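You operate a simulated robot arm through the tools that you are given. There is no shell and no other tool. Be economical: measure what you need, move in short steps, check, and stop when the job is done.

You are at the controls of a simulated robot arm. One attempt, no reset.

Task
Top the boiler up to the green band and press RESET.
Fine: the dial is OFF, the radiator bled. Open the black stop tap first; leave both taps and the flap shut. Where these are worked on the way, their far stop is far enough and under half their travel is too little: black stop tap.

The check looks at the end state, three seconds after you hand in, the way a careful person would. Anything else that was tipped, shoved, dropped, spilled or broken makes it a failure.

Robot
A 7-joint arm with a two-finger parallel gripper, fixed in place. Base frame: the origin is at the foot of the arm, x ahead of it, y to its left, z up. Lengths are in mm, angles in degrees, forces in N, time in s.
With the tool pointing down near the work surface it reaches from about 340 to 780 mm from the base axis. Its first joint turns from -166.0 to 166.0 degrees. Payload 3.91 kg.
The TCP is the grasp point between the finger pads, 30 mm short of the fingertips. In the tool frame z runs along the fingers and y along their closing line. The gripper opens to 110 mm. The fingers are 20 mm wide and 10 mm thick; the gripper's body (48 by 112 mm) begins 55 mm behind the TCP.
Orientation is that of the tool frame in the base frame, as a unit quaternion [w, x, y, z]. With the fingers straight down and closing along the base's y, the tool's x points along the base's -x, its y along +y and its z along -z.

Tools
- The arm moves only by the tool drive_tool. Its argument "moves" is a list of rows, each a list of 7 numbers: the closure, from 0 (fully open) to 1 (shut), then the shift along the base's x, y, z in mm, then the turn, a rotation vector about the base's x, y, z in degrees. In form: [[hand, x, y, z, ax, ay, az], ...]. A call has 1 to 8 rows; each row is the pose to reach, as a shift and turn from the pose commanded when the call began. Each row takes 0.2 s and may step no farther than 50 mm and 8.6 degrees from the row before; otherwise, or with a gripper value out of range, the whole call is refused. Where a pose cannot be reached the arm comes as near as it can. A force on the tool above 40 N (or 10 N above the force at the start of the call, whichever is more), or a blocked arm, ends the call early, and 0.2 s more pass. Each finger travels about 153 mm/s and halts on what it meets, pressing with about 31 N; the grip force reading is that of the motor and also rises with nothing between the fingers. The clock runs only during rows and for 0.2 s after the last one: add rows that repeat a pose to give the fingers time. It gives the time, the measured TCP pose, the force on the tool (base axes), the opening and the grip force at its end, in the units of the frame above (readings bear some noise), with the torque about the TCP (base axes, N m) and any sound that the robot's microphone picked up.
- Cameras (640 x 400 px; columns grow to the right, rows downward): "scene" is fixed at [229, -509.9, 1734.3]; the picture's right is [1.00, 0.01, 0.00], its down [0.01, -0.41, -0.91] and it looks along [-0.01, 0.91, -0.41] (base axes); focal length 362 px, centre (320, 200). "wrist" rides on the gripper at [77, 7, -114] in the tool frame; the picture's right is [-0.09, 1.00, 0.00], its down [-0.80, -0.07, -0.59] and it looks along [-0.59, -0.05, 0.80] (tool axes); focal length 270 px, centre (320, 200). There is no depth. A picture from a camera that has moved, and an enlarged one, comes with that camera's place and axes in the base frame and with its lens. The place of the scene camera against the robot may be out by one fixed shift of up to 18 mm in any direction.
- grab_frame(camera): a new picture of that camera. The clock stands still meanwhile.
- lift_body(by): slides the trunk up (or, below 0, down) by that many mm; the arm rides with it, the base frame stays. It gives what a move gives, with no picture.
- zoom(camera, box): a new picture of the part [left, top, right, bottom] of that camera's present view, enlarged. The clock stands still meanwhile.
- job_done(): hands the job in; it is judged then, once.

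Work in short steps. Places have to be worked out from the pictures, the camera data and where the tool is seen: move nearer, look again, correct. Check each grasp and each placing, and mend what went wrong. You have 120 turns and 68 pictures in all, those below and enlarged ones among them. Open the gripper and draw the arm clear of the work before you hand the job in, unless the task says otherwise; then end with one line.

The tools are called after ">>>" as a command line: name --pt "numbers of a row" for each row, then --argument value for the rest, lists and objects as JSON in quotes. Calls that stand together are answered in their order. drive_tool: Moves the arm, as the interface text tells. Its arguments: {"type":"object","properties":{"moves":{"type":"array"}},"required":["moves"]} The other tools are called the same way: lift_body (by) slides the trunk up or down; grab_frame (camera) takes a picture; zoom (camera, box) takes an enlarged picture of a part of a camera's view; job_done () hands the job in.

At the start:

```text
time: 0.0
eef_pos: [146.6, 366.8, 1409.9]
orientation: [-0.001, 0.0, 1.0, 0.0]
contact_force: [0.2, 0.6, 1.0]
moment: [0.0, -0.04, 0.02]
opening: 109.7
grip_force: 0.0
trunk travel left (down, up): [-575.0, 35.0]
```

scene: 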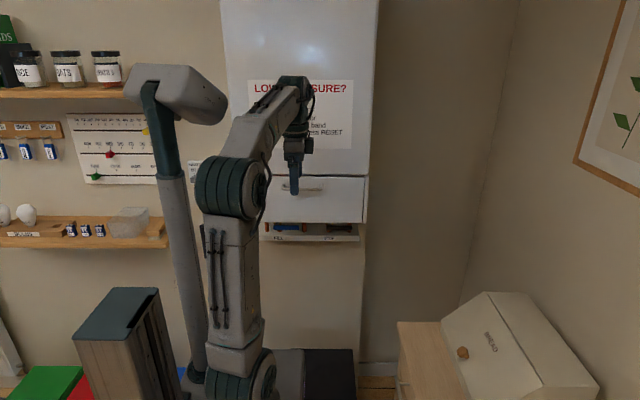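
wrist: 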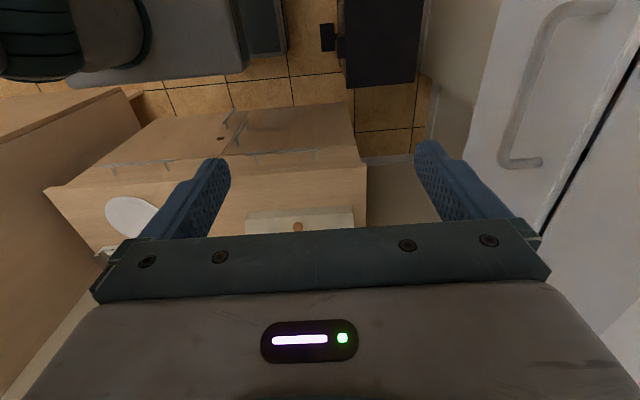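

The boiler is ahead in the scene view, with a notice and a flap with taps beneath. I enlarge it for reading.

>>> zoom --camera "scene" --box '[220, 60, 390, 166]'

>>> zoom --camera "scene" --box '[250, 160, 378, 250]'

```text
3.76 times, centred on (305, 113) of scene
camera zoom: at [229.0, -509.9, 1734.3], right [1.0, 0.01, 0.0], down [0.01, -0.41, -0.91], along [-0.01, 0.91, -0.41], focal length 1364 px, centre (376, 528)
```

zoom: 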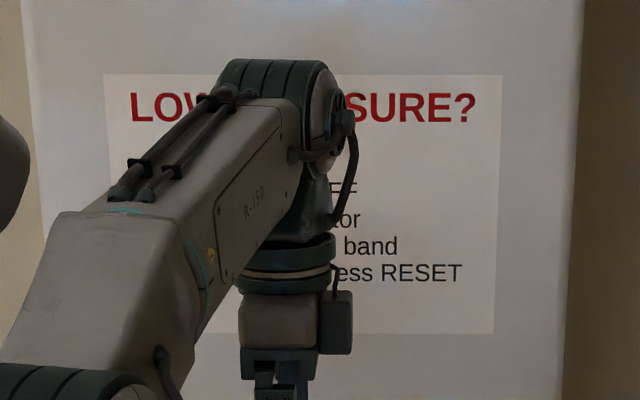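

```text
4.44 times, centred on (314, 205) of scene
camera zoom: at [229.0, -509.9, 1734.3], right [1.0, 0.01, 0.0], down [0.01, -0.41, -0.91], along [-0.01, 0.91, -0.41], focal length 1610 px, centre (347, 178)
```

zoom: 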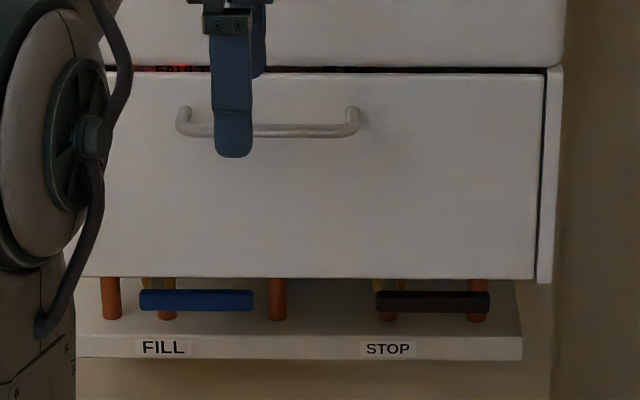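

Handle bar triangulates to about y 598, z 1270, x 90–227; flap face about y 630. I tilt the tool towards the boiler (+y) in steps to look at it with the wrist camera.

>>> drive_tool --pt "0 0 0 0 8.5 0 0" --pt "0 0 0 0 17 0 0" --pt "0 0 0 0 25.5 0 0" --pt "0 0 0 0 34 0 0" --pt "0 0 0 0 42.5 0 0" --pt "0 0 0 0 51 0 0" --pt "0 0 0 0 59.5 0 0" --pt "0 0 0 0 68 0 0"

```text
time: 1.8
eef_pos: [148.9, 366.8, 1411.4]
orientation: [0.001, 0.001, 0.829, 0.56]
contact_force: [0.8, 0.0, -1.0]
moment: [-0.04, 0.0, 0.0]
opening: 109.9
grip_force: 0.2
trunk travel left (down, up): [-575.0, 35.0]
```

Rotation works. I finish to horizontal and look.

>>> drive_tool --pt "0 0 0 0 7.5 0 0" --pt "0 0 0 0 15 0 0" --pt "0 0 0 0 22 0 0"

>>> grab_frame --camera "wrist"

>>> grab_frame --camera "scene"

```text
time: 2.6
eef_pos: [147.5, 367.7, 1408.4]
orientation: [0.0, -0.001, 0.708, 0.706]
contact_force: [-0.8, -0.1, 1.0]
moment: [-0.01, -0.01, 0.0]
opening: 110.1
grip_force: 0.0
trunk travel left (down, up): [-575.0, 35.0]
```

```text
63 pictures are left
camera wrist: at [68.7, 253.3, 1417.6], right [0.09, 0.0, 1.0], down [0.8, -0.6, -0.07], along [0.59, 0.8, -0.05], focal length 270 px, centre (320, 200)
```

wrist: 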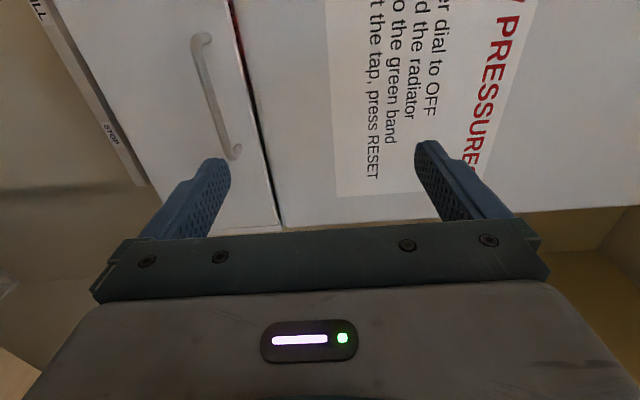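

```text
62 pictures are left
```

scene: 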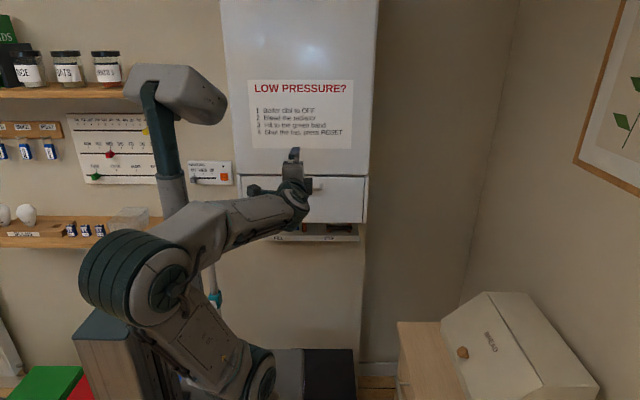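

Notice read. I lower the trunk 140 mm so the open hand is level with the handle and look again.

>>> lift_body --by -140

>>> grab_frame --camera "wrist"

>>> zoom --camera "scene" --box '[160, 140, 260, 203]'

```text
time: 4.3
eef_pos: [147.1, 367.1, 1270.1]
orientation: [0.0, 0.0, 0.707, 0.707]
contact_force: [-0.1, -0.3, 0.2]
moment: [0.03, 0.03, -0.03]
opening: 110.0
grip_force: 0.0
trunk travel left (down, up): [-435.0, 175.0]
```

```text
61 pictures are left
camera wrist: at [69.3, 252.6, 1278.2], right [0.09, 0.0, 1.0], down [0.8, -0.59, -0.07], along [0.59, 0.8, -0.05], focal length 270 px, centre (320, 200)
```

wrist: 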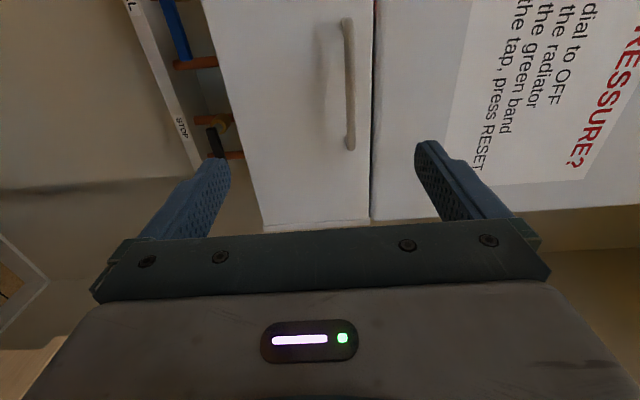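

```text
6.35 times, centred on (210, 172) of scene
camera zoom: at [229.0, -509.9, 1734.3], right [1.0, 0.01, 0.0], down [0.01, -0.41, -0.91], along [-0.01, 0.91, -0.41], focal length 2300 px, centre (1018, 381)
```

zoom: 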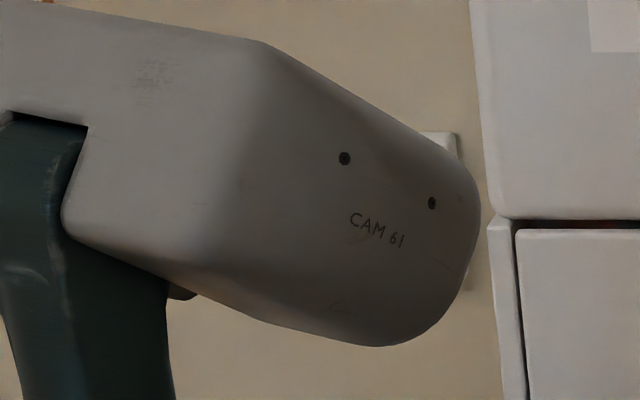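

The handle is refined to about y 547, z 1300. I lower further to look at the taps level with the hand.

>>> lift_body --by -140

>>> grab_frame --camera "wrist"

>>> zoom --camera "scene" --box '[240, 160, 380, 248]'

```text
time: 5.9
eef_pos: [147.7, 367.1, 1129.7]
orientation: [0.001, 0.0, 0.707, 0.707]
contact_force: [-1.3, -0.6, 0.3]
moment: [-0.02, 0.0, 0.01]
opening: 109.9
grip_force: 0.0
trunk travel left (down, up): [-295.0, 315.0]
```

```text
59 pictures are left
camera wrist: at [69.3, 252.6, 1138.2], right [0.09, 0.0, 1.0], down [0.8, -0.59, -0.07], along [0.59, 0.8, -0.05], focal length 270 px, centre (320, 200)
```

wrist: 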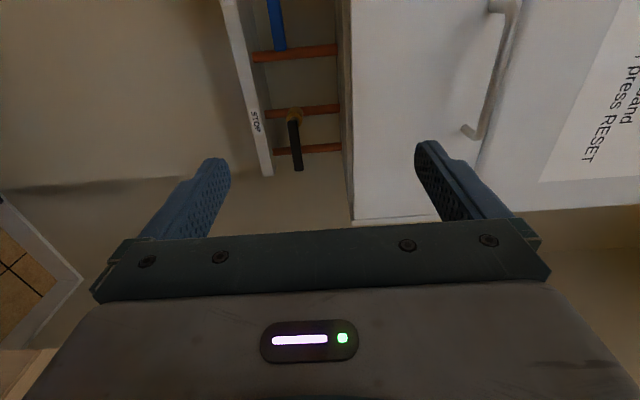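

```text
4.55 times, centred on (310, 204) of scene
camera zoom: at [229.0, -509.9, 1734.3], right [1.0, 0.01, 0.0], down [0.01, -0.41, -0.91], along [-0.01, 0.91, -0.41], focal length 1646 px, centre (366, 182)
```

zoom: 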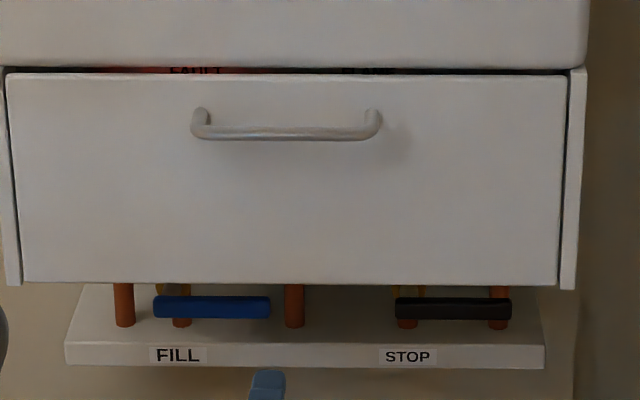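

Taps look to sit about y 750, z 1065, recessed under the flap (bottom edge z~1155); black lever pivot x~245, free end x~340. I lower 70 mm, then approach for a closer look.

>>> lift_body --by -70

>>> drive_tool --pt "0 0 40 0 0 0 0" --pt "0 0 80 0 0 0 0" --pt "0 0 120 0 0 0 0" --pt "0 0 160 0 0 0 0"

>>> grab_frame --camera "wrist"

```text
time: 7.0
eef_pos: [147.6, 367.4, 1059.1]
orientation: [0.0, 0.0, 0.708, 0.707]
contact_force: [0.1, -0.3, 1.2]
moment: [0.01, -0.02, -0.02]
opening: 110.0
grip_force: 0.0
trunk travel left (down, up): [-225.0, 385.0]
```

```text
time: 8.0
eef_pos: [146.7, 528.4, 1057.1]
orientation: [0.0, 0.0, 0.708, 0.707]
contact_force: [0.1, -0.6, 0.5]
moment: [0.0, -0.01, 0.02]
opening: 110.1
grip_force: 0.2
trunk travel left (down, up): [-225.0, 385.0]
```

```text
57 pictures are left
camera wrist: at [68.0, 413.2, 1065.5], right [0.09, 0.0, 1.0], down [0.8, -0.6, -0.07], along [0.59, 0.8, -0.05], focal length 270 px, centre (320, 200)
```

wrist: 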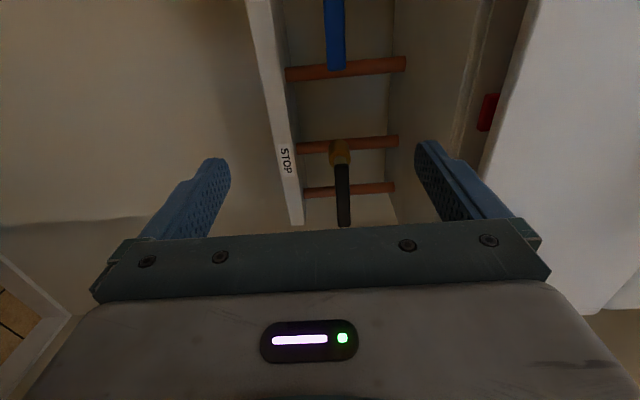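

Black lever: pivot near (250, 730, 1078), free end x~343, lever around y 725; it can be straddled by the fingers and swung with a loose grip. I move across to x 315, z 1078 and look.

>>> drive_tool --pt "0 42 0 5 0 0 0" --pt "0 84 0 10 0 0 0" --pt "0 126 0 15 0 0 0" --pt "0 168 20 20 0 0 0" --pt "0 168 60 20 0 0 0"

>>> grab_frame --camera "wrist"

>>> grab_frame --camera "scene"

```text
time: 9.2
eef_pos: [316.3, 587.6, 1080.1]
orientation: [-0.001, 0.0, 0.707, 0.707]
contact_force: [0.0, 0.5, -0.3]
moment: [-0.01, 0.0, 0.0]
opening: 109.8
grip_force: 0.1
trunk travel left (down, up): [-225.0, 385.0]
```

```text
56 pictures are left
camera wrist: at [237.9, 472.9, 1088.1], right [0.09, 0.0, 1.0], down [0.8, -0.6, -0.07], along [0.59, 0.8, -0.05], focal length 270 px, centre (320, 200)
```

wrist: 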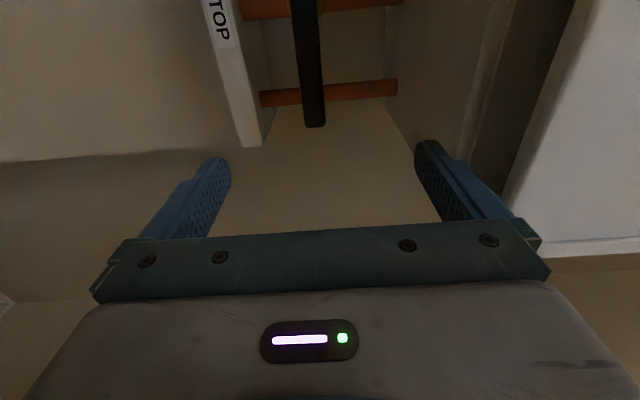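

```text
55 pictures are left
```

scene: 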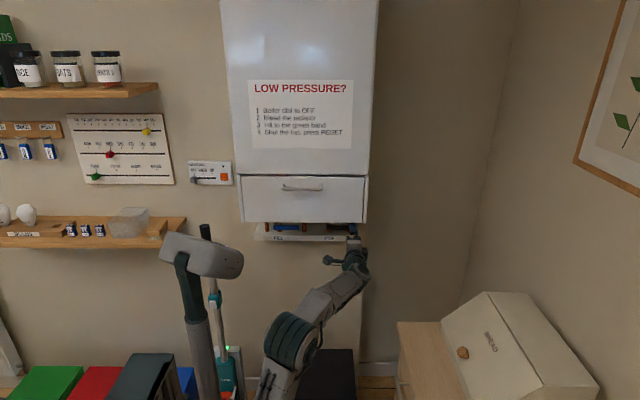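

Improved fix: lever y≈696, tip x≈323, pivot x≈235, z≈1077; the shelf front is y≈762. I straddle the lever with half-closed fingers at x 295.

>>> drive_tool --pt "0.3 -21 20 -3 0 0 0" --pt "0.5 -21 50 -3 0 0 0" --pt "0.5 -21 75 -3 0 0 0" --pt "0.5 -21 97 -3 0 0 0"

>>> grab_frame --camera "wrist"

```text
time: 10.2
eef_pos: [294.6, 684.3, 1076.2]
orientation: [0.0, 0.0, 0.706, 0.708]
contact_force: [0.3, -0.5, 1.2]
moment: [0.01, -0.01, -0.02]
opening: 55.1
grip_force: 0.1
trunk travel left (down, up): [-225.0, 385.0]
```

```text
54 pictures are left
camera wrist: at [216.7, 569.4, 1084.8], right [0.09, 0.0, 1.0], down [0.8, -0.6, -0.07], along [0.59, 0.8, -0.05], focal length 270 px, centre (320, 200)
```

wrist: 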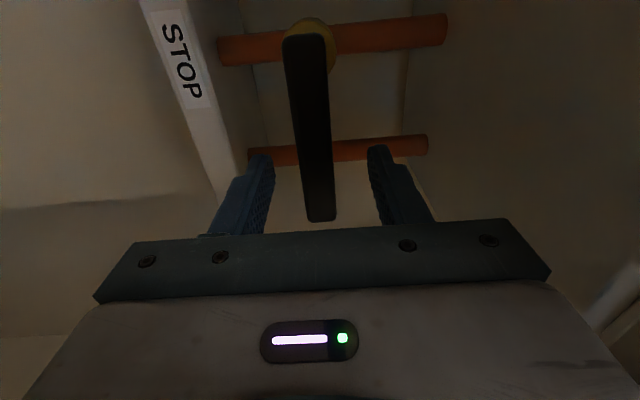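

The lever lies centred between the fingers. I tighten to a loose grip and swing the free end downwards about the pivot.

>>> drive_tool --pt "0.7 0 0 0 0 0 0" --pt "0.7 -0.6 0 -9 0 8 0" --pt "0.7 -2.5 0 -17.9 0 16 0" --pt "0.7 -5.6 0 -26.4 0 24 0"

>>> grab_frame --camera "wrist"

```text
time: 11.2
eef_pos: [288.8, 684.7, 1050.2]
orientation: [-0.147, 0.148, 0.691, 0.692]
contact_force: [0.1, -0.3, 0.8]
moment: [0.02, 0.01, -0.07]
opening: 33.5
grip_force: 0.9
trunk travel left (down, up): [-225.0, 385.0]
```

```text
53 pictures are left
camera wrist: at [220.4, 568.9, 1089.9], right [0.49, 0.0, 0.87], down [0.7, -0.6, -0.39], along [0.52, 0.8, -0.29], focal length 270 px, centre (320, 200)
```

wrist: 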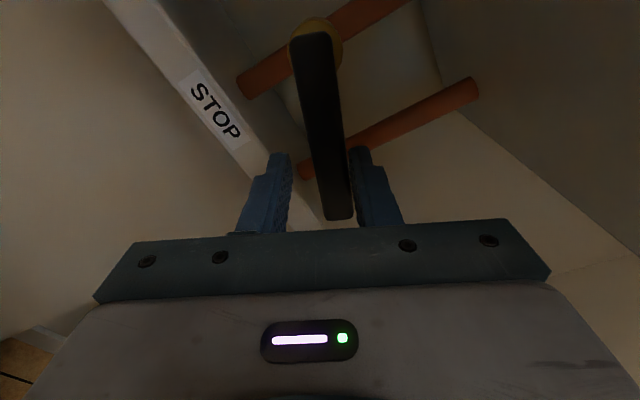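

The lever follows downward with little force. I continue the arc.

>>> drive_tool --pt "0.7 -4.3 0 -8 0 8 0" --pt "0.7 -9.6 0 -15.4 0 16 0" --pt "0.7 -15.9 0 -21.9 0 24 0" --pt "0.7 -23.1 0 -27.5 0 32 0" --pt "0.7 -30.9 0 -32 0 40 0" --pt "0.7 -39.3 0 -35.4 0 48 0" --pt "0.7 -48.1 0 -37.6 0 56 0" --pt "0.7 -57.1 0 -38.6 0 64 0"

>>> grab_frame --camera "wrist"

```text
time: 13.0
eef_pos: [232.3, 683.1, 1010.4]
orientation: [-0.492, 0.492, 0.508, 0.508]
contact_force: [2.1, 1.2, 0.5]
moment: [0.03, 0.01, -0.06]
opening: 34.1
grip_force: 0.8
trunk travel left (down, up): [-225.0, 385.0]
```

```text
52 pictures are left
camera wrist: at [235.5, 569.0, 1089.3], right [1.0, 0.0, -0.06], down [-0.05, -0.59, -0.8], along [-0.03, 0.8, -0.59], focal length 270 px, centre (320, 200)
```

wrist: 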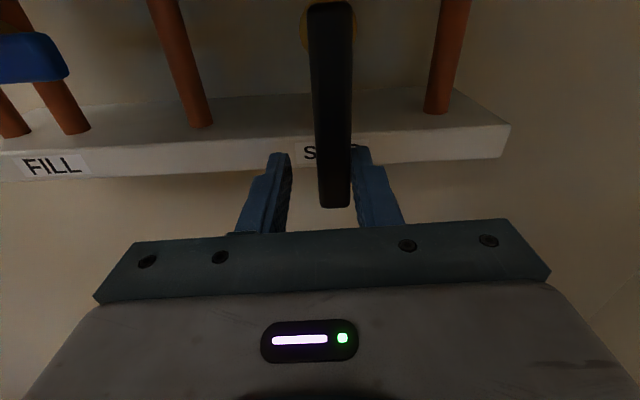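

Lever is almost vertical beside the right finger. I push −x a little to find the stop.

>>> drive_tool --pt "0.7 -5 0 0 0 0 0" --pt "0.7 -10 0 0 0 0 0"

>>> grab_frame --camera "wrist"

```text
time: 13.6
eef_pos: [227.8, 683.8, 1009.6]
orientation: [-0.491, 0.494, 0.507, 0.508]
contact_force: [19.0, 0.5, 1.6]
moment: [0.13, 0.17, -0.22]
opening: 42.6
grip_force: 10.1
trunk travel left (down, up): [-225.0, 385.0]
```

```text
51 pictures are left
camera wrist: at [229.9, 569.1, 1089.2], right [1.0, -0.01, -0.06], down [-0.05, -0.6, -0.8], along [-0.03, 0.8, -0.59], focal length 270 px, centre (320, 200)
```

wrist: 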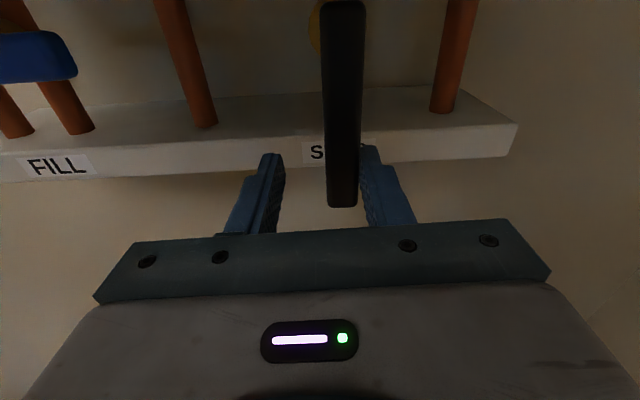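

The stop is found (19 N, lever vertical): stop tap open. I back off, open, and withdraw.

>>> drive_tool --pt "0.55 9 0 0 0 0 0" --pt "0.4 9 0 0 0 0 0" --pt "0.4 9 -45 0 0 0 0" --pt "0.4 9 -95 0 0 0 0" --pt "0.4 9 -145 0 0 0 0" --pt "0.4 9 -195 0 0 0 0" --pt "0.4 9 -245 0 0 0 0" --pt "0 9 -295 0 0 0 0"

>>> grab_frame --camera "wrist"

```text
time: 15.4
eef_pos: [231.4, 391.5, 1013.4]
orientation: [-0.491, 0.491, 0.509, 0.508]
contact_force: [0.7, -0.1, 0.0]
moment: [0.03, -0.01, 0.0]
opening: 110.0
grip_force: 0.0
trunk travel left (down, up): [-225.0, 385.0]
```

```text
50 pictures are left
camera wrist: at [234.2, 276.3, 1091.3], right [1.0, 0.0, -0.05], down [-0.04, -0.6, -0.8], along [-0.03, 0.8, -0.59], focal length 270 px, centre (320, 200)
```

wrist: 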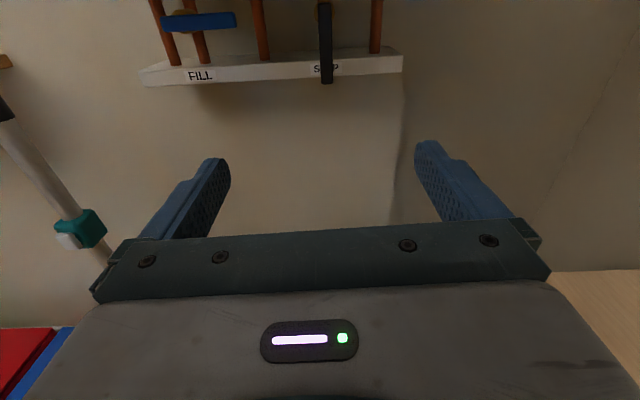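

Stop lever hangs vertical, open. Now I roll the hand back to close vertically, shift to handle centre x≈155, and raise.

>>> drive_tool --pt "0 -10 0 0 0 -8.5 0" --pt "0 -20 0 0 0 -17 0" --pt "0 -30 0 0 0 -25.5 0" --pt "0 -40 0 0 0 -34 0" --pt "0 -50 0 0 0 -42.5 0" --pt "0 -60 0 0 0 -51 0" --pt "0 -70 0 0 0 -59.5 0" --pt "0 -76 0 0 0 -68 0"

>>> drive_tool --pt "0 0 0 0 0 -7 0" --pt "0 0 0 0 0 -14 0" --pt "0 0 0 0 0 -20 0"

>>> lift_body --by 289

>>> grab_frame --camera "wrist"

```text
time: 17.4
eef_pos: [176.2, 402.3, 973.8]
orientation: [-0.172, 0.166, 0.708, 0.665]
contact_force: [0.2, -0.1, 0.2]
moment: [-0.03, 0.01, -0.02]
opening: 109.7
grip_force: 0.1
trunk travel left (down, up): [-225.0, 385.0]
stopped in row 8: the arm was blocked; the commanded pose is now the measured one
```

```text
time: 18.1
eef_pos: [176.9, 405.7, 968.2]
orientation: [-0.058, 0.051, 0.73, 0.679]
contact_force: [-0.9, 0.1, 0.0]
moment: [-0.01, 0.02, 0.0]
opening: 110.0
grip_force: 0.0
trunk travel left (down, up): [-225.0, 385.0]
```

```text
time: 21.1
eef_pos: [175.8, 401.3, 1265.7]
orientation: [-0.043, 0.046, 0.726, 0.685]
contact_force: [-0.4, -0.9, 0.4]
moment: [0.0, 0.01, 0.02]
opening: 109.9
grip_force: 0.1
trunk travel left (down, up): [-514.0, 96.0]
```

```text
49 pictures are left
camera wrist: at [98.3, 288.1, 1289.8], right [0.21, 0.06, 0.98], down [0.79, -0.6, -0.14], along [0.58, 0.8, -0.17], focal length 270 px, centre (320, 200)
```

wrist: 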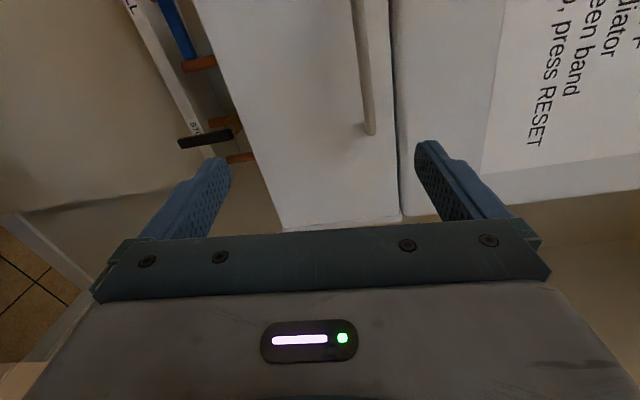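

Arm reached a limit in that roll but is nearly there. I correct the orientation (≈3.3, −7.2, 0.2°) and go to (155, 440, 1302).

>>> drive_tool --pt "0 -10 15 18 1.6 -3.6 0.1" --pt "0 -21 39 36 3.3 -7.2 0.2" --pt "0 -21 39 36 3.3 -7.2 0.2"

>>> grab_frame --camera "wrist"

```text
time: 21.9
eef_pos: [154.7, 442.1, 1300.9]
orientation: [0.0, 0.0, 0.708, 0.706]
contact_force: [-0.2, -0.7, 0.0]
moment: [0.01, 0.0, -0.01]
opening: 110.1
grip_force: 0.1
trunk travel left (down, up): [-514.0, 96.0]
```

```text
48 pictures are left
camera wrist: at [76.9, 325.9, 1309.2], right [0.09, 0.0, 1.0], down [0.8, -0.59, -0.07], along [0.59, 0.8, -0.05], focal length 270 px, centre (320, 200)
```

wrist: 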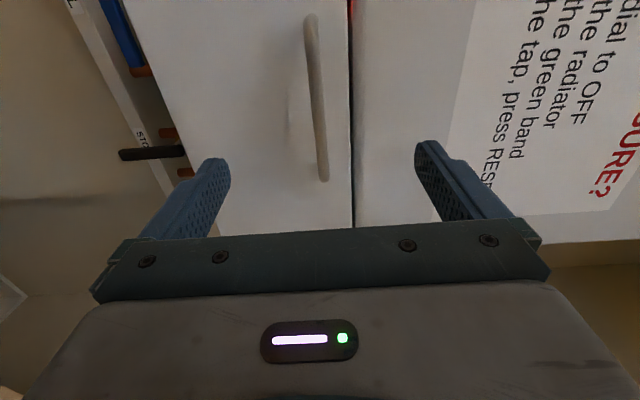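

Bar fixed at y≈540, z≈1301, x 86–208. I advance to y 525 and close on it.

>>> drive_tool --pt "0 -6 40 0 0 0 0" --pt "0 -6 75 0 0 0 0" --pt "0 -6 85 0 0 0 0" --pt "0.5 -6 85 0 0 0 0" --pt "0.8 -6 85 0 0 0 0" --pt "1 -6 85 0 0 0 0" --pt "1 -6 85 0 0 0 0"

>>> grab_frame --camera "wrist"

```text
time: 23.5
eef_pos: [149.2, 526.5, 1299.5]
orientation: [0.0, 0.0, 0.708, 0.706]
contact_force: [-1.2, 0.9, -2.5]
moment: [-0.05, 0.01, -0.17]
opening: 9.2
grip_force: 45.3
trunk travel left (down, up): [-514.0, 96.0]
```

```text
47 pictures are left
camera wrist: at [70.9, 410.4, 1308.7], right [0.09, 0.0, 1.0], down [0.8, -0.59, -0.07], along [0.59, 0.8, -0.05], focal length 270 px, centre (320, 200)
```

wrist: 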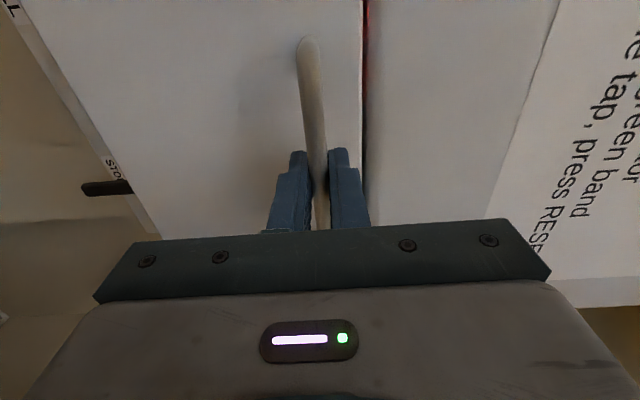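

Bar gripped (9 mm). I start pulling it outward on an arc about an assumed bottom hinge, gently.

>>> drive_tool --pt "1 0 -7.5 -2.8 3 0 0" --pt "1 0 -14.9 -5.9 6 0 0"

>>> grab_frame --camera "wrist"

```text
time: 24.1
eef_pos: [150.7, 512.4, 1294.8]
orientation: [-0.002, 0.0, 0.67, 0.743]
contact_force: [1.8, 2.2, -5.0]
moment: [-0.06, -0.02, 0.55]
opening: 9.4
grip_force: 45.2
trunk travel left (down, up): [-514.0, 96.0]
```

```text
46 pictures are left
camera wrist: at [71.0, 396.6, 1291.1], right [0.09, -0.1, 0.99], down [0.8, -0.58, -0.13], along [0.59, 0.81, 0.03], focal length 270 px, centre (320, 200)
```

wrist: 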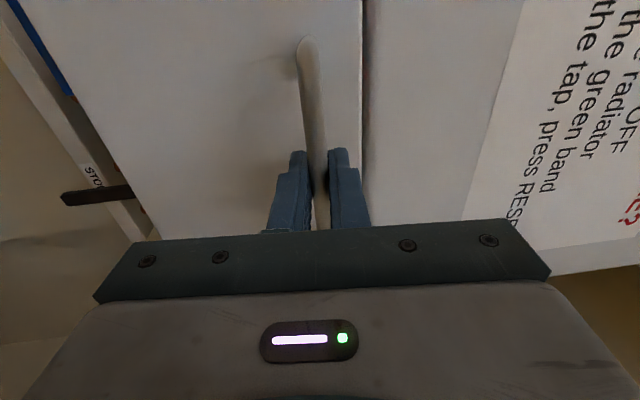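

The flap follows with small forces. I continue the arc to about 42°.

>>> drive_tool --pt "1 0 -14.1 -7.5 6 0 0" --pt "1 0 -27.5 -16.3 12 0 0" --pt "1 0 -39.9 -26.5 18 0 0" --pt "1 0 -51 -38 24 0 0" --pt "1 0 -60.9 -50.6 30 0 0" --pt "1 0 -69.5 -64.1 36 0 0"

>>> zoom --camera "scene" --box '[220, 140, 400, 252]'

```text
time: 25.5
eef_pos: [149.5, 444.2, 1228.9]
orientation: [0.0, 0.001, 0.409, 0.912]
contact_force: [7.0, 7.3, -6.1]
moment: [-0.16, -0.01, 0.21]
opening: 9.4
grip_force: 45.4
trunk travel left (down, up): [-514.0, 96.0]
```

```text
3.56 times, centred on (310, 196) of scene
camera zoom: at [229.0, -509.9, 1734.3], right [1.0, 0.01, 0.0], down [0.01, -0.41, -0.91], along [-0.01, 0.91, -0.41], focal length 1288 px, centre (356, 214)
```

zoom: 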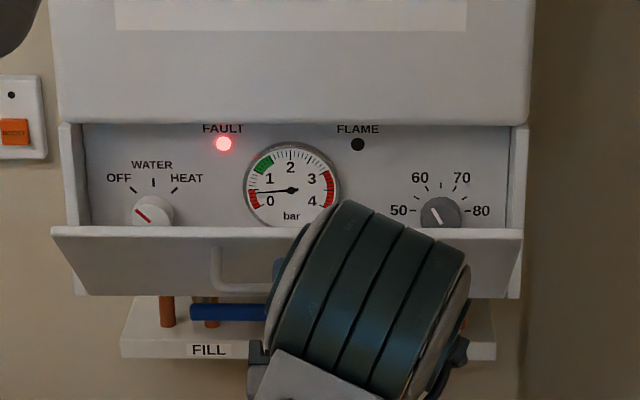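

The scene camera sees the gauge (needle ~0.3, green ≈1–1.7). I continue opening further to reveal the rest.

>>> drive_tool --pt "1 0 -7.2 -14.4 6 0 0" --pt "1 0 -12.7 -29.4 12 0 0" --pt "1 0 -16.7 -44.9 18 0 0" --pt "1 0 -19 -60.8 24 0 0" --pt "1 0 -19.6 -76.8 30 0 0"

>>> zoom --camera "scene" --box '[220, 140, 400, 252]'

```text
time: 26.7
eef_pos: [148.9, 428.9, 1153.0]
orientation: [0.002, 0.001, 0.159, 0.987]
contact_force: [4.4, 21.8, -2.5]
moment: [-0.23, 1.28, -0.29]
opening: 9.5
grip_force: 44.3
trunk travel left (down, up): [-514.0, 96.0]
```

```text
3.56 times, centred on (310, 196) of scene
camera zoom: at [229.0, -509.9, 1734.3], right [1.0, 0.01, 0.0], down [0.01, -0.41, -0.91], along [-0.01, 0.91, -0.41], focal length 1288 px, centre (356, 214)
```

zoom: 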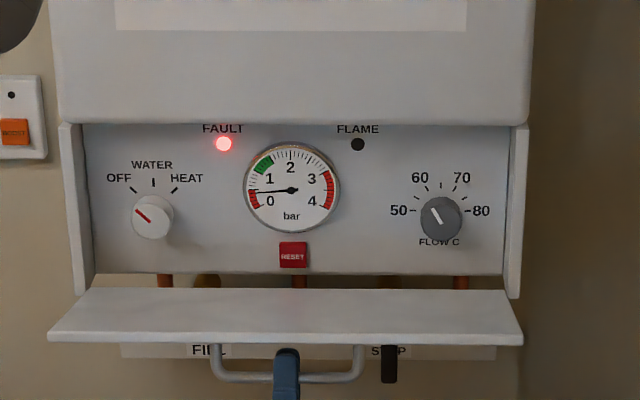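

RESET sits under the gauge. y-force of 22 N says I pulled a bit outward; I relieve it and continue down gently towards 88°.

>>> drive_tool --pt "1 0 5 -8 3 0 0" --pt "1 0 6 -16 6 0 0" --pt "1 0 7.5 -24 9 0 0" --pt "1 0 9 -31.7 12 0 0" --pt "1 0 11 -40 15 0 0"

>>> zoom --camera "scene" --box '[220, 140, 400, 252]'

```text
time: 27.9
eef_pos: [149.6, 435.6, 1113.8]
orientation: [0.0, 0.001, 0.03, 1.0]
contact_force: [8.9, 21.3, 4.0]
moment: [-0.24, 0.18, 0.01]
opening: 9.6
grip_force: 45.3
trunk travel left (down, up): [-514.0, 96.0]
```

```text
3.56 times, centred on (310, 196) of scene
camera zoom: at [229.0, -509.9, 1734.3], right [1.0, 0.01, 0.0], down [0.01, -0.41, -0.91], along [-0.01, 0.91, -0.41], focal length 1288 px, centre (356, 214)
```

zoom: 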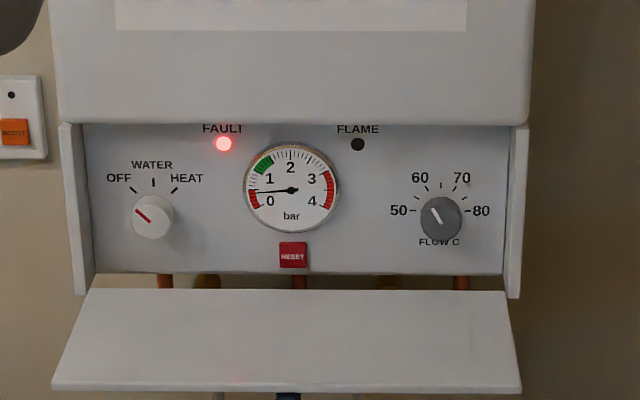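

Flap is level at ~87°. Taps are easier to reach under a half-open flap, so I bring it back to ~42° and test whether it holds there.

>>> drive_tool --pt "1 0 -2 8.3 -3 0 0" --pt "1 0 -5 24 -9 0 0" --pt "1 0 -7 40 -15 0 0" --pt "1 0 -6.4 56 -21 0 0" --pt "1 0 -4.1 71.9 -27 0 0" --pt "1 0 -0.1 87.4 -33 0 0" --pt "1 0 5.4 102.4 -39 0 0" --pt "1 0 12.6 116.8 -45 0 0"

>>> drive_tool --pt "0.8 0 0 0 0 0 0" --pt "0.75 0 0 0 0 0 0" --pt "0.75 0 0 0 0 0 0"

>>> zoom --camera "scene" --box '[220, 140, 400, 252]'

>>> grab_frame --camera "wrist"

```text
time: 29.7
eef_pos: [148.7, 445.8, 1232.1]
orientation: [0.0, 0.001, 0.408, 0.913]
contact_force: [11.0, 0.3, -0.4]
moment: [0.03, -0.23, -0.14]
opening: 9.7
grip_force: 44.8
trunk travel left (down, up): [-514.0, 96.0]
```

```text
time: 30.5
eef_pos: [146.8, 444.8, 1232.3]
orientation: [-0.001, 0.0, 0.407, 0.913]
contact_force: [-0.7, -1.8, 0.5]
moment: [0.07, -0.06, -0.02]
opening: 28.0
grip_force: 0.4
trunk travel left (down, up): [-514.0, 96.0]
```

```text
3.56 times, centred on (310, 196) of scene
camera zoom: at [229.0, -509.9, 1734.3], right [1.0, 0.01, 0.0], down [0.01, -0.41, -0.91], along [-0.01, 0.91, -0.41], focal length 1288 px, centre (356, 214)
```

zoom: 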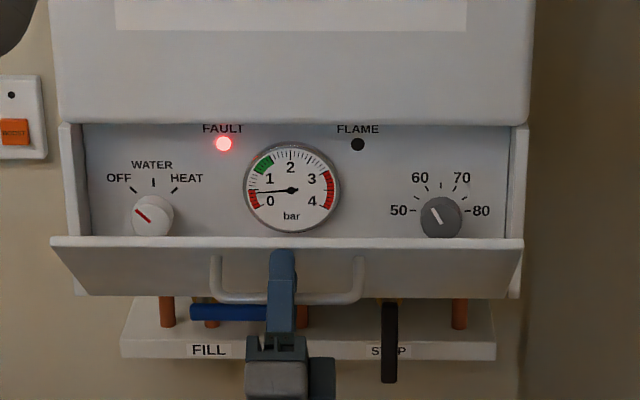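

```text
41 pictures are left
camera wrist: at [68.8, 355.1, 1161.8], right [0.09, -0.67, 0.74], down [0.8, -0.39, -0.45], along [0.59, 0.63, 0.5], focal length 270 px, centre (320, 200)
```

wrist: 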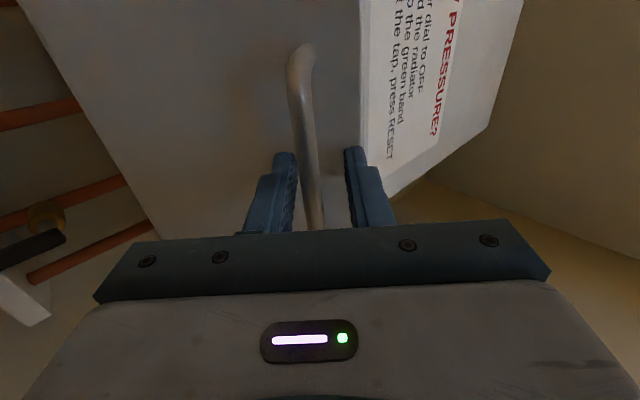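

Flap seems to hold with no force on the hand. I lower the hand a few mm to confirm it isn't resting on the finger.

>>> drive_tool --pt "0.65 0 0 0 0 0 0" --pt "0.65 0 -4 -4 0 0 0" --pt "0.65 0 -8 -8 0 0 0"

>>> grab_frame --camera "wrist"

```text
time: 31.3
eef_pos: [148.1, 437.7, 1223.0]
orientation: [-0.001, -0.001, 0.407, 0.913]
contact_force: [-0.3, -0.1, -0.8]
moment: [0.0, 0.03, 0.03]
opening: 38.2
grip_force: 0.1
trunk travel left (down, up): [-514.0, 96.0]
```

```text
40 pictures are left
camera wrist: at [69.6, 347.9, 1153.2], right [0.09, -0.67, 0.74], down [0.8, -0.39, -0.45], along [0.59, 0.63, 0.5], focal length 270 px, centre (320, 200)
```

wrist: 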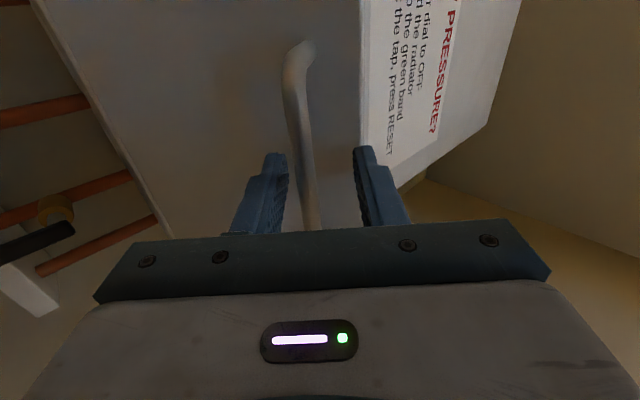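

Bar stays put; the flap holds. I withdraw along the tool axis.

>>> drive_tool --pt "0.5 0 -15 -13 0 0 0" --pt "0.4 0 -37 -33 0 0 0" --pt "0.4 0 -74 -67 0 0 0" --pt "0.4 0 -100 -90 0 0 0"

>>> zoom --camera "scene" --box '[180, 130, 420, 280]'

```text
refused: row 3 steps farther than a row can; nothing moved
```

```text
2.67 times, centred on (300, 205) of scene
camera zoom: at [229.0, -509.9, 1734.3], right [1.0, 0.01, 0.0], down [0.01, -0.41, -0.91], along [-0.01, 0.91, -0.41], focal length 966 px, centre (373, 187)
```

zoom: 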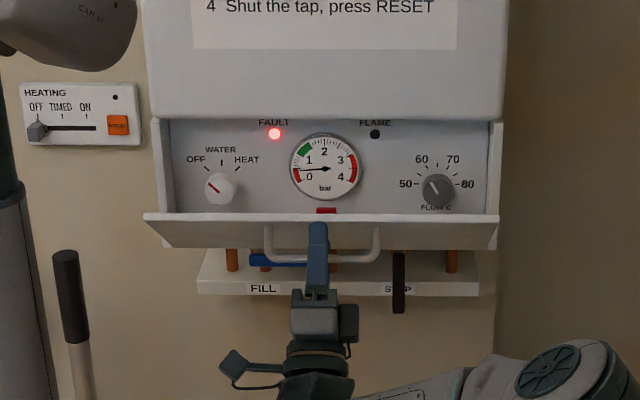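

The edge looks slightly lower than before; I wait half a second and compare to see if it creeps.

>>> drive_tool --pt "0.65 0 0 0 0 0 0" --pt "0.65 0 0 0 0 0 0" --pt "0.65 0 0 0 0 0 0" --pt "0.65 0 0 0 0 0 0" --pt "0.65 0 0 0 0 0 0"

>>> zoom --camera "scene" --box '[180, 130, 420, 280]'

```text
time: 32.5
eef_pos: [147.5, 439.7, 1223.2]
orientation: [0.0, 0.0, 0.407, 0.913]
contact_force: [0.9, -0.1, -1.7]
moment: [0.03, 0.06, -0.01]
opening: 38.3
grip_force: 0.0
trunk travel left (down, up): [-514.0, 96.0]
```

```text
2.67 times, centred on (300, 205) of scene
camera zoom: at [229.0, -509.9, 1734.3], right [1.0, 0.01, 0.0], down [0.01, -0.41, -0.91], along [-0.01, 0.91, -0.41], focal length 966 px, centre (373, 187)
```

zoom: 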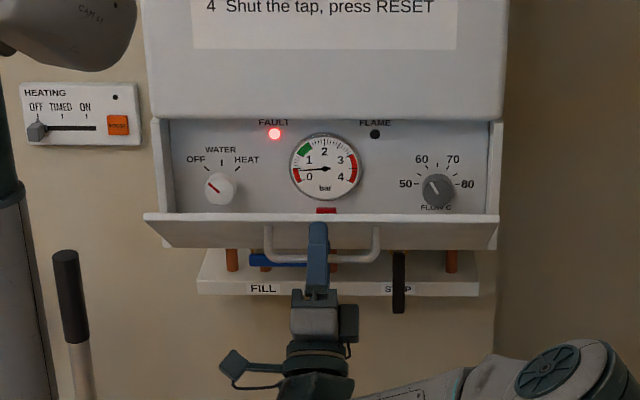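

No creep, but it could be resting on the lower finger. I move the hand another ~9 mm along the opening direction to see if the flap follows.

>>> drive_tool --pt "0.65 0 -4 -8 0 0 0" --pt "0.65 0 -7 -14 0 0 0" --pt "0.65 0 -7 -14 0 0 0"

>>> zoom --camera "scene" --box '[180, 130, 420, 280]'

>>> grab_frame --camera "wrist"

```text
time: 33.3
eef_pos: [148.6, 431.7, 1207.8]
orientation: [-0.001, -0.001, 0.406, 0.914]
contact_force: [-1.7, -2.6, -0.3]
moment: [0.16, -0.03, -0.04]
opening: 39.3
grip_force: 1.2
trunk travel left (down, up): [-514.0, 96.0]
```

```text
2.67 times, centred on (300, 205) of scene
camera zoom: at [229.0, -509.9, 1734.3], right [1.0, 0.01, 0.0], down [0.01, -0.41, -0.91], along [-0.01, 0.91, -0.41], focal length 966 px, centre (373, 187)
```

zoom: 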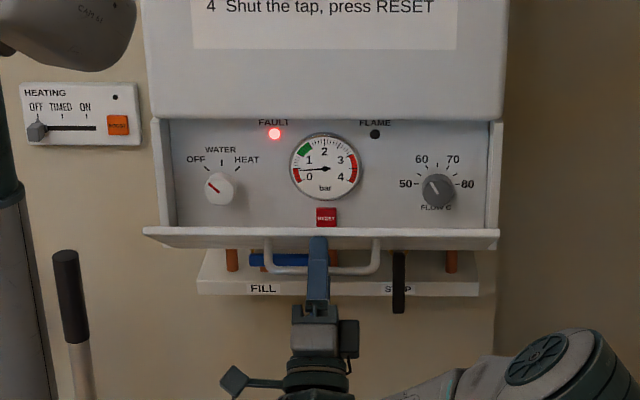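

```text
36 pictures are left
camera wrist: at [70.1, 340.3, 1138.6], right [0.09, -0.67, 0.74], down [0.8, -0.39, -0.45], along [0.59, 0.63, 0.5], focal length 270 px, centre (320, 200)
```

wrist: 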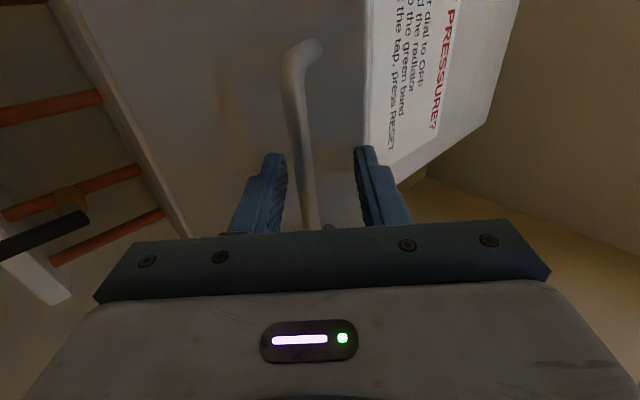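

The flap follows the hand, so it falls by its weight. I regrip the bar and lower it in a controlled way to find where it rests.

>>> drive_tool --pt "1 0 0 0 0 0 0" --pt "1 0 0 0 0 0 0" --pt "1 0 -4 -15.3 6 0 0" --pt "1 0 -6 -30.9 12 0 0" --pt "1 0 -5 -46.8 18 0 0" --pt "1 0 -3 -62.7 24 0 0" --pt "1 0 0 -78.5 30 0 0" --pt "1 0 6 -94 36 0 0"

```text
time: 35.1
eef_pos: [149.6, 436.2, 1114.9]
orientation: [-0.001, 0.0, 0.105, 0.994]
contact_force: [3.1, 13.6, 0.5]
moment: [-0.2, 0.62, -0.29]
opening: 9.4
grip_force: 45.5
trunk travel left (down, up): [-514.0, 96.0]
```

Continue a few degrees lower to feel for a stop near horizontal.

>>> drive_tool --pt "1 0 4 -6 0 0 0" --pt "1 0 6 -12 0 0 0" --pt "1 0 9 -18 0 0 0"

>>> zoom --camera "scene" --box '[180, 130, 420, 280]'

```text
time: 35.6
eef_pos: [148.4, 437.3, 1111.3]
orientation: [0.0, 0.001, 0.095, 0.995]
contact_force: [7.4, -3.3, 16.9]
moment: [0.09, -0.7, -0.05]
opening: 9.3
grip_force: 45.1
trunk travel left (down, up): [-514.0, 96.0]
stopped in row 2: the force on the tool passed its limit at 44 N (the readings are from after the stop); the commanded pose is now the measured one
```

```text
2.67 times, centred on (300, 205) of scene
camera zoom: at [229.0, -509.9, 1734.3], right [1.0, 0.01, 0.0], down [0.01, -0.41, -0.91], along [-0.01, 0.91, -0.41], focal length 966 px, centre (373, 187)
```

zoom: 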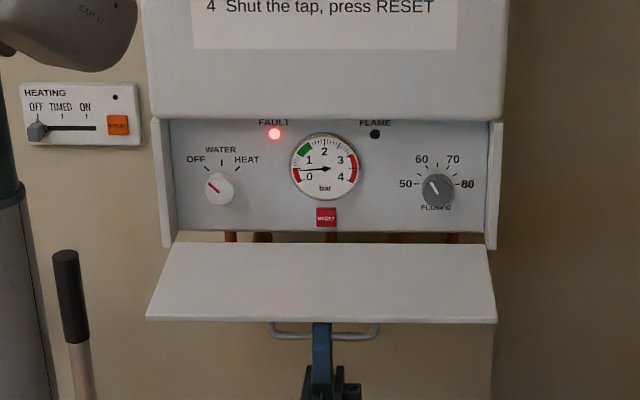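

The flap has a stop at about level and rests there. I open the fingers and withdraw downward.

>>> drive_tool --pt "0.7 0 0 0 0 0 0" --pt "0.5 0 0 -3 0 0 0" --pt "0.5 0 -5 -25 0 0 0" --pt "0.5 0 -12 -60 0 0 0" --pt "0.5 0 -20 -100 0 0 0"

>>> grab_frame --camera "scene"

>>> zoom --camera "scene" --box '[280, 170, 320, 195]'

```text
time: 36.8
eef_pos: [149.0, 421.2, 1011.8]
orientation: [-0.001, 0.001, 0.099, 0.995]
contact_force: [-0.5, -0.1, 0.1]
moment: [0.0, 0.03, 0.01]
opening: 54.7
grip_force: 0.0
trunk travel left (down, up): [-514.0, 96.0]
```

```text
34 pictures are left
```

scene: 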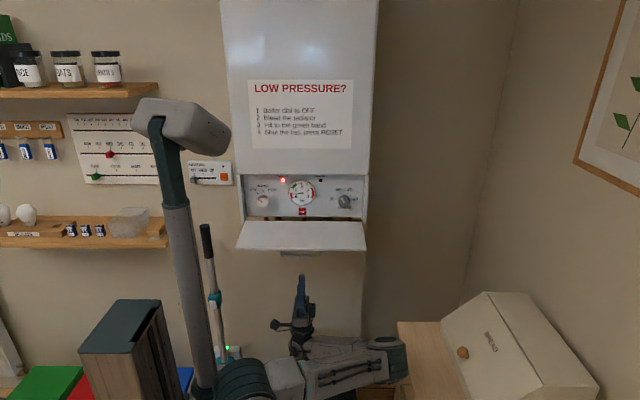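

```text
16.00 times, centred on (300, 182) of scene
camera zoom: at [229.0, -509.9, 1734.3], right [1.0, 0.01, 0.0], down [0.01, -0.41, -0.91], along [-0.01, 0.91, -0.41], focal length 5795 px, centre (640, 480)
```

zoom: 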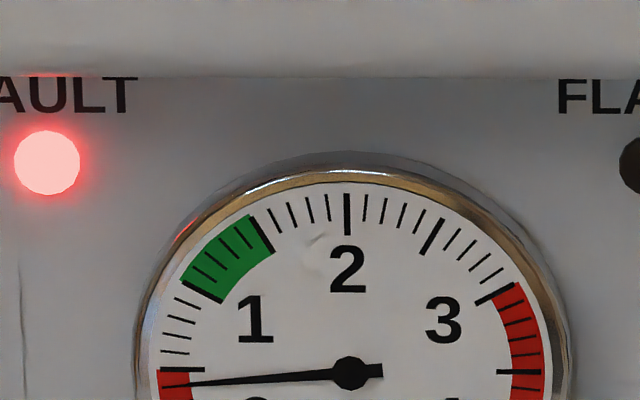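

Green band is 1.0–1.5; needle ≈0.4. The flap rests open by itself. I tilt the hand to ~25° upward and approach below the flap toward the blue lever (x≈30–120).

>>> drive_tool --pt "0.4 -7 18 0 -6.8 0 0" --pt "0.4 -14 36 0 -13.6 0 0" --pt "0.4 -21 54 0 -20.4 0 0" --pt "0.4 -28 72 0 -27.2 0 0" --pt "0.4 -34 90 0 -34 0 0" --pt "0.4 -40 108 2 -40.8 0 0" --pt "0.4 -47 126 4 -47.6 0 0" --pt "0.4 -54 148 6 -54 0 0"

>>> grab_frame --camera "wrist"

```text
time: 38.6
eef_pos: [93.3, 567.9, 1015.3]
orientation: [-0.001, 0.0, 0.541, 0.841]
contact_force: [-0.2, 0.8, -0.8]
moment: [0.01, 0.04, 0.0]
opening: 65.9
grip_force: 0.0
trunk travel left (down, up): [-514.0, 96.0]
```

```text
32 pictures are left
camera wrist: at [15.1, 460.2, 976.0], right [0.09, -0.41, 0.91], down [0.8, -0.51, -0.31], along [0.59, 0.75, 0.28], focal length 270 px, centre (320, 200)
```

wrist: 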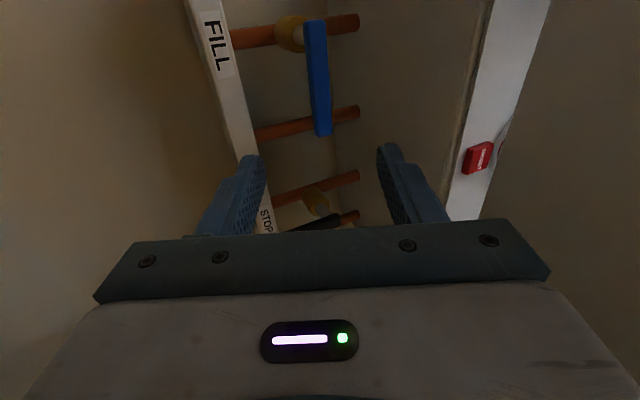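

Blue lever triangulates to x 30–123, y 699, z 1076. I approach along the tool axis and straddle it.

>>> drive_tool --pt "0.5 6.7 40 19 0 0 0" --pt "0.5 6.7 80 39 0 0 0" --pt "0.5 6.7 105 51 0 0 0" --pt "0.5 6.7 119 58 0 0 0"

>>> grab_frame --camera "wrist"

```text
time: 39.6
eef_pos: [99.1, 686.2, 1074.7]
orientation: [-0.001, 0.001, 0.54, 0.842]
contact_force: [0.0, 0.0, 0.0]
moment: [0.0, 0.01, -0.01]
opening: 55.1
grip_force: 0.0
trunk travel left (down, up): [-514.0, 96.0]
```

```text
31 pictures are left
camera wrist: at [20.7, 579.1, 1035.6], right [0.09, -0.42, 0.91], down [0.8, -0.51, -0.31], along [0.59, 0.75, 0.29], focal length 270 px, centre (320, 200)
```

wrist: 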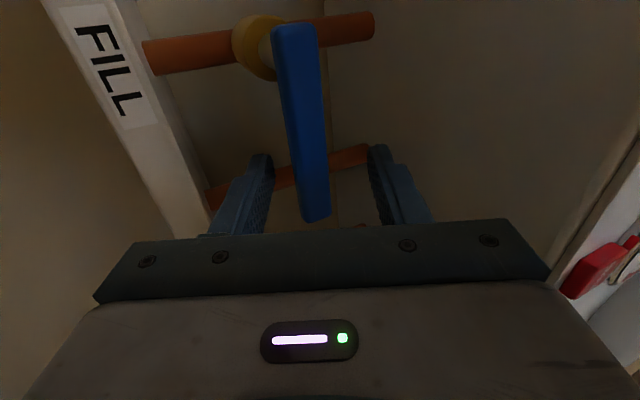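

Straddled. I tighten loosely and swing the lever down the first 24°, watching the gauge.

>>> drive_tool --pt "0.7 0 0 0 0 0 0" --pt "0.7 -0.6 0 -8.6 0 8 0" --pt "0.7 -2.4 0 -17.1 0 16 0" --pt "0.7 -5.4 0 -25.2 0 24 0"

>>> zoom --camera "scene" --box '[280, 172, 320, 197]'

```text
time: 40.6
eef_pos: [94.9, 685.6, 1049.3]
orientation: [-0.113, 0.177, 0.528, 0.823]
contact_force: [0.8, 0.1, -0.1]
moment: [-0.04, -0.02, 0.05]
opening: 33.4
grip_force: 0.3
trunk travel left (down, up): [-514.0, 96.0]
```

```text
16.00 times, centred on (300, 184) of scene
camera zoom: at [229.0, -509.9, 1734.3], right [1.0, 0.01, 0.0], down [0.01, -0.41, -0.91], along [-0.01, 0.91, -0.41], focal length 5795 px, centre (640, 448)
```

zoom: 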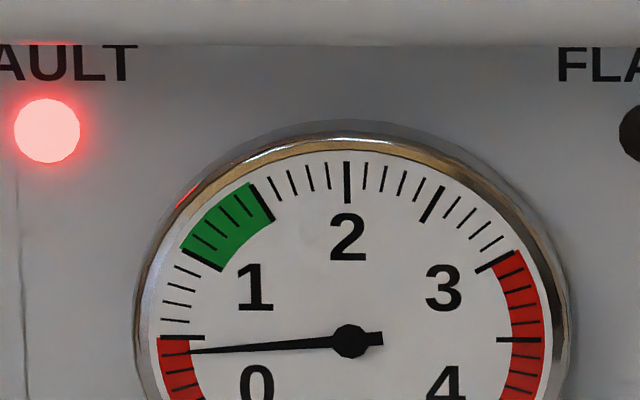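

No change yet. Swing on to 48°.

>>> drive_tool --pt "0.7 -4 0 -7.7 0 8 0" --pt "0.7 -9.1 0 -14.7 0 16 0" --pt "0.7 -15.1 0 -20.9 0 24 0"

>>> zoom --camera "scene" --box '[280, 172, 320, 197]'

```text
time: 41.4
eef_pos: [79.7, 686.1, 1029.3]
orientation: [-0.221, 0.344, 0.493, 0.768]
contact_force: [0.0, 0.5, -0.8]
moment: [0.01, 0.02, -0.01]
opening: 32.8
grip_force: 0.0
trunk travel left (down, up): [-514.0, 96.0]
```

```text
16.00 times, centred on (300, 184) of scene
camera zoom: at [229.0, -509.9, 1734.3], right [1.0, 0.01, 0.0], down [0.01, -0.41, -0.91], along [-0.01, 0.91, -0.41], focal length 5795 px, centre (640, 448)
```

zoom: 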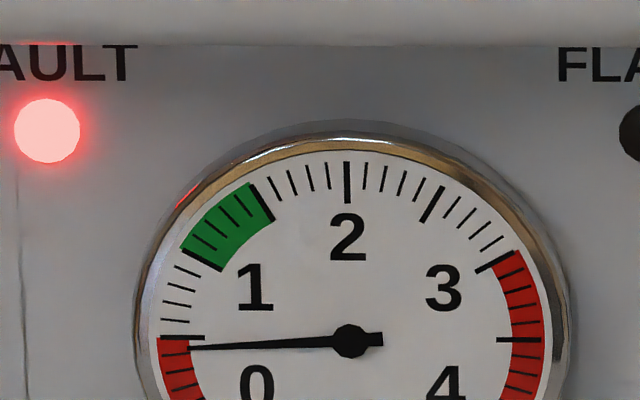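

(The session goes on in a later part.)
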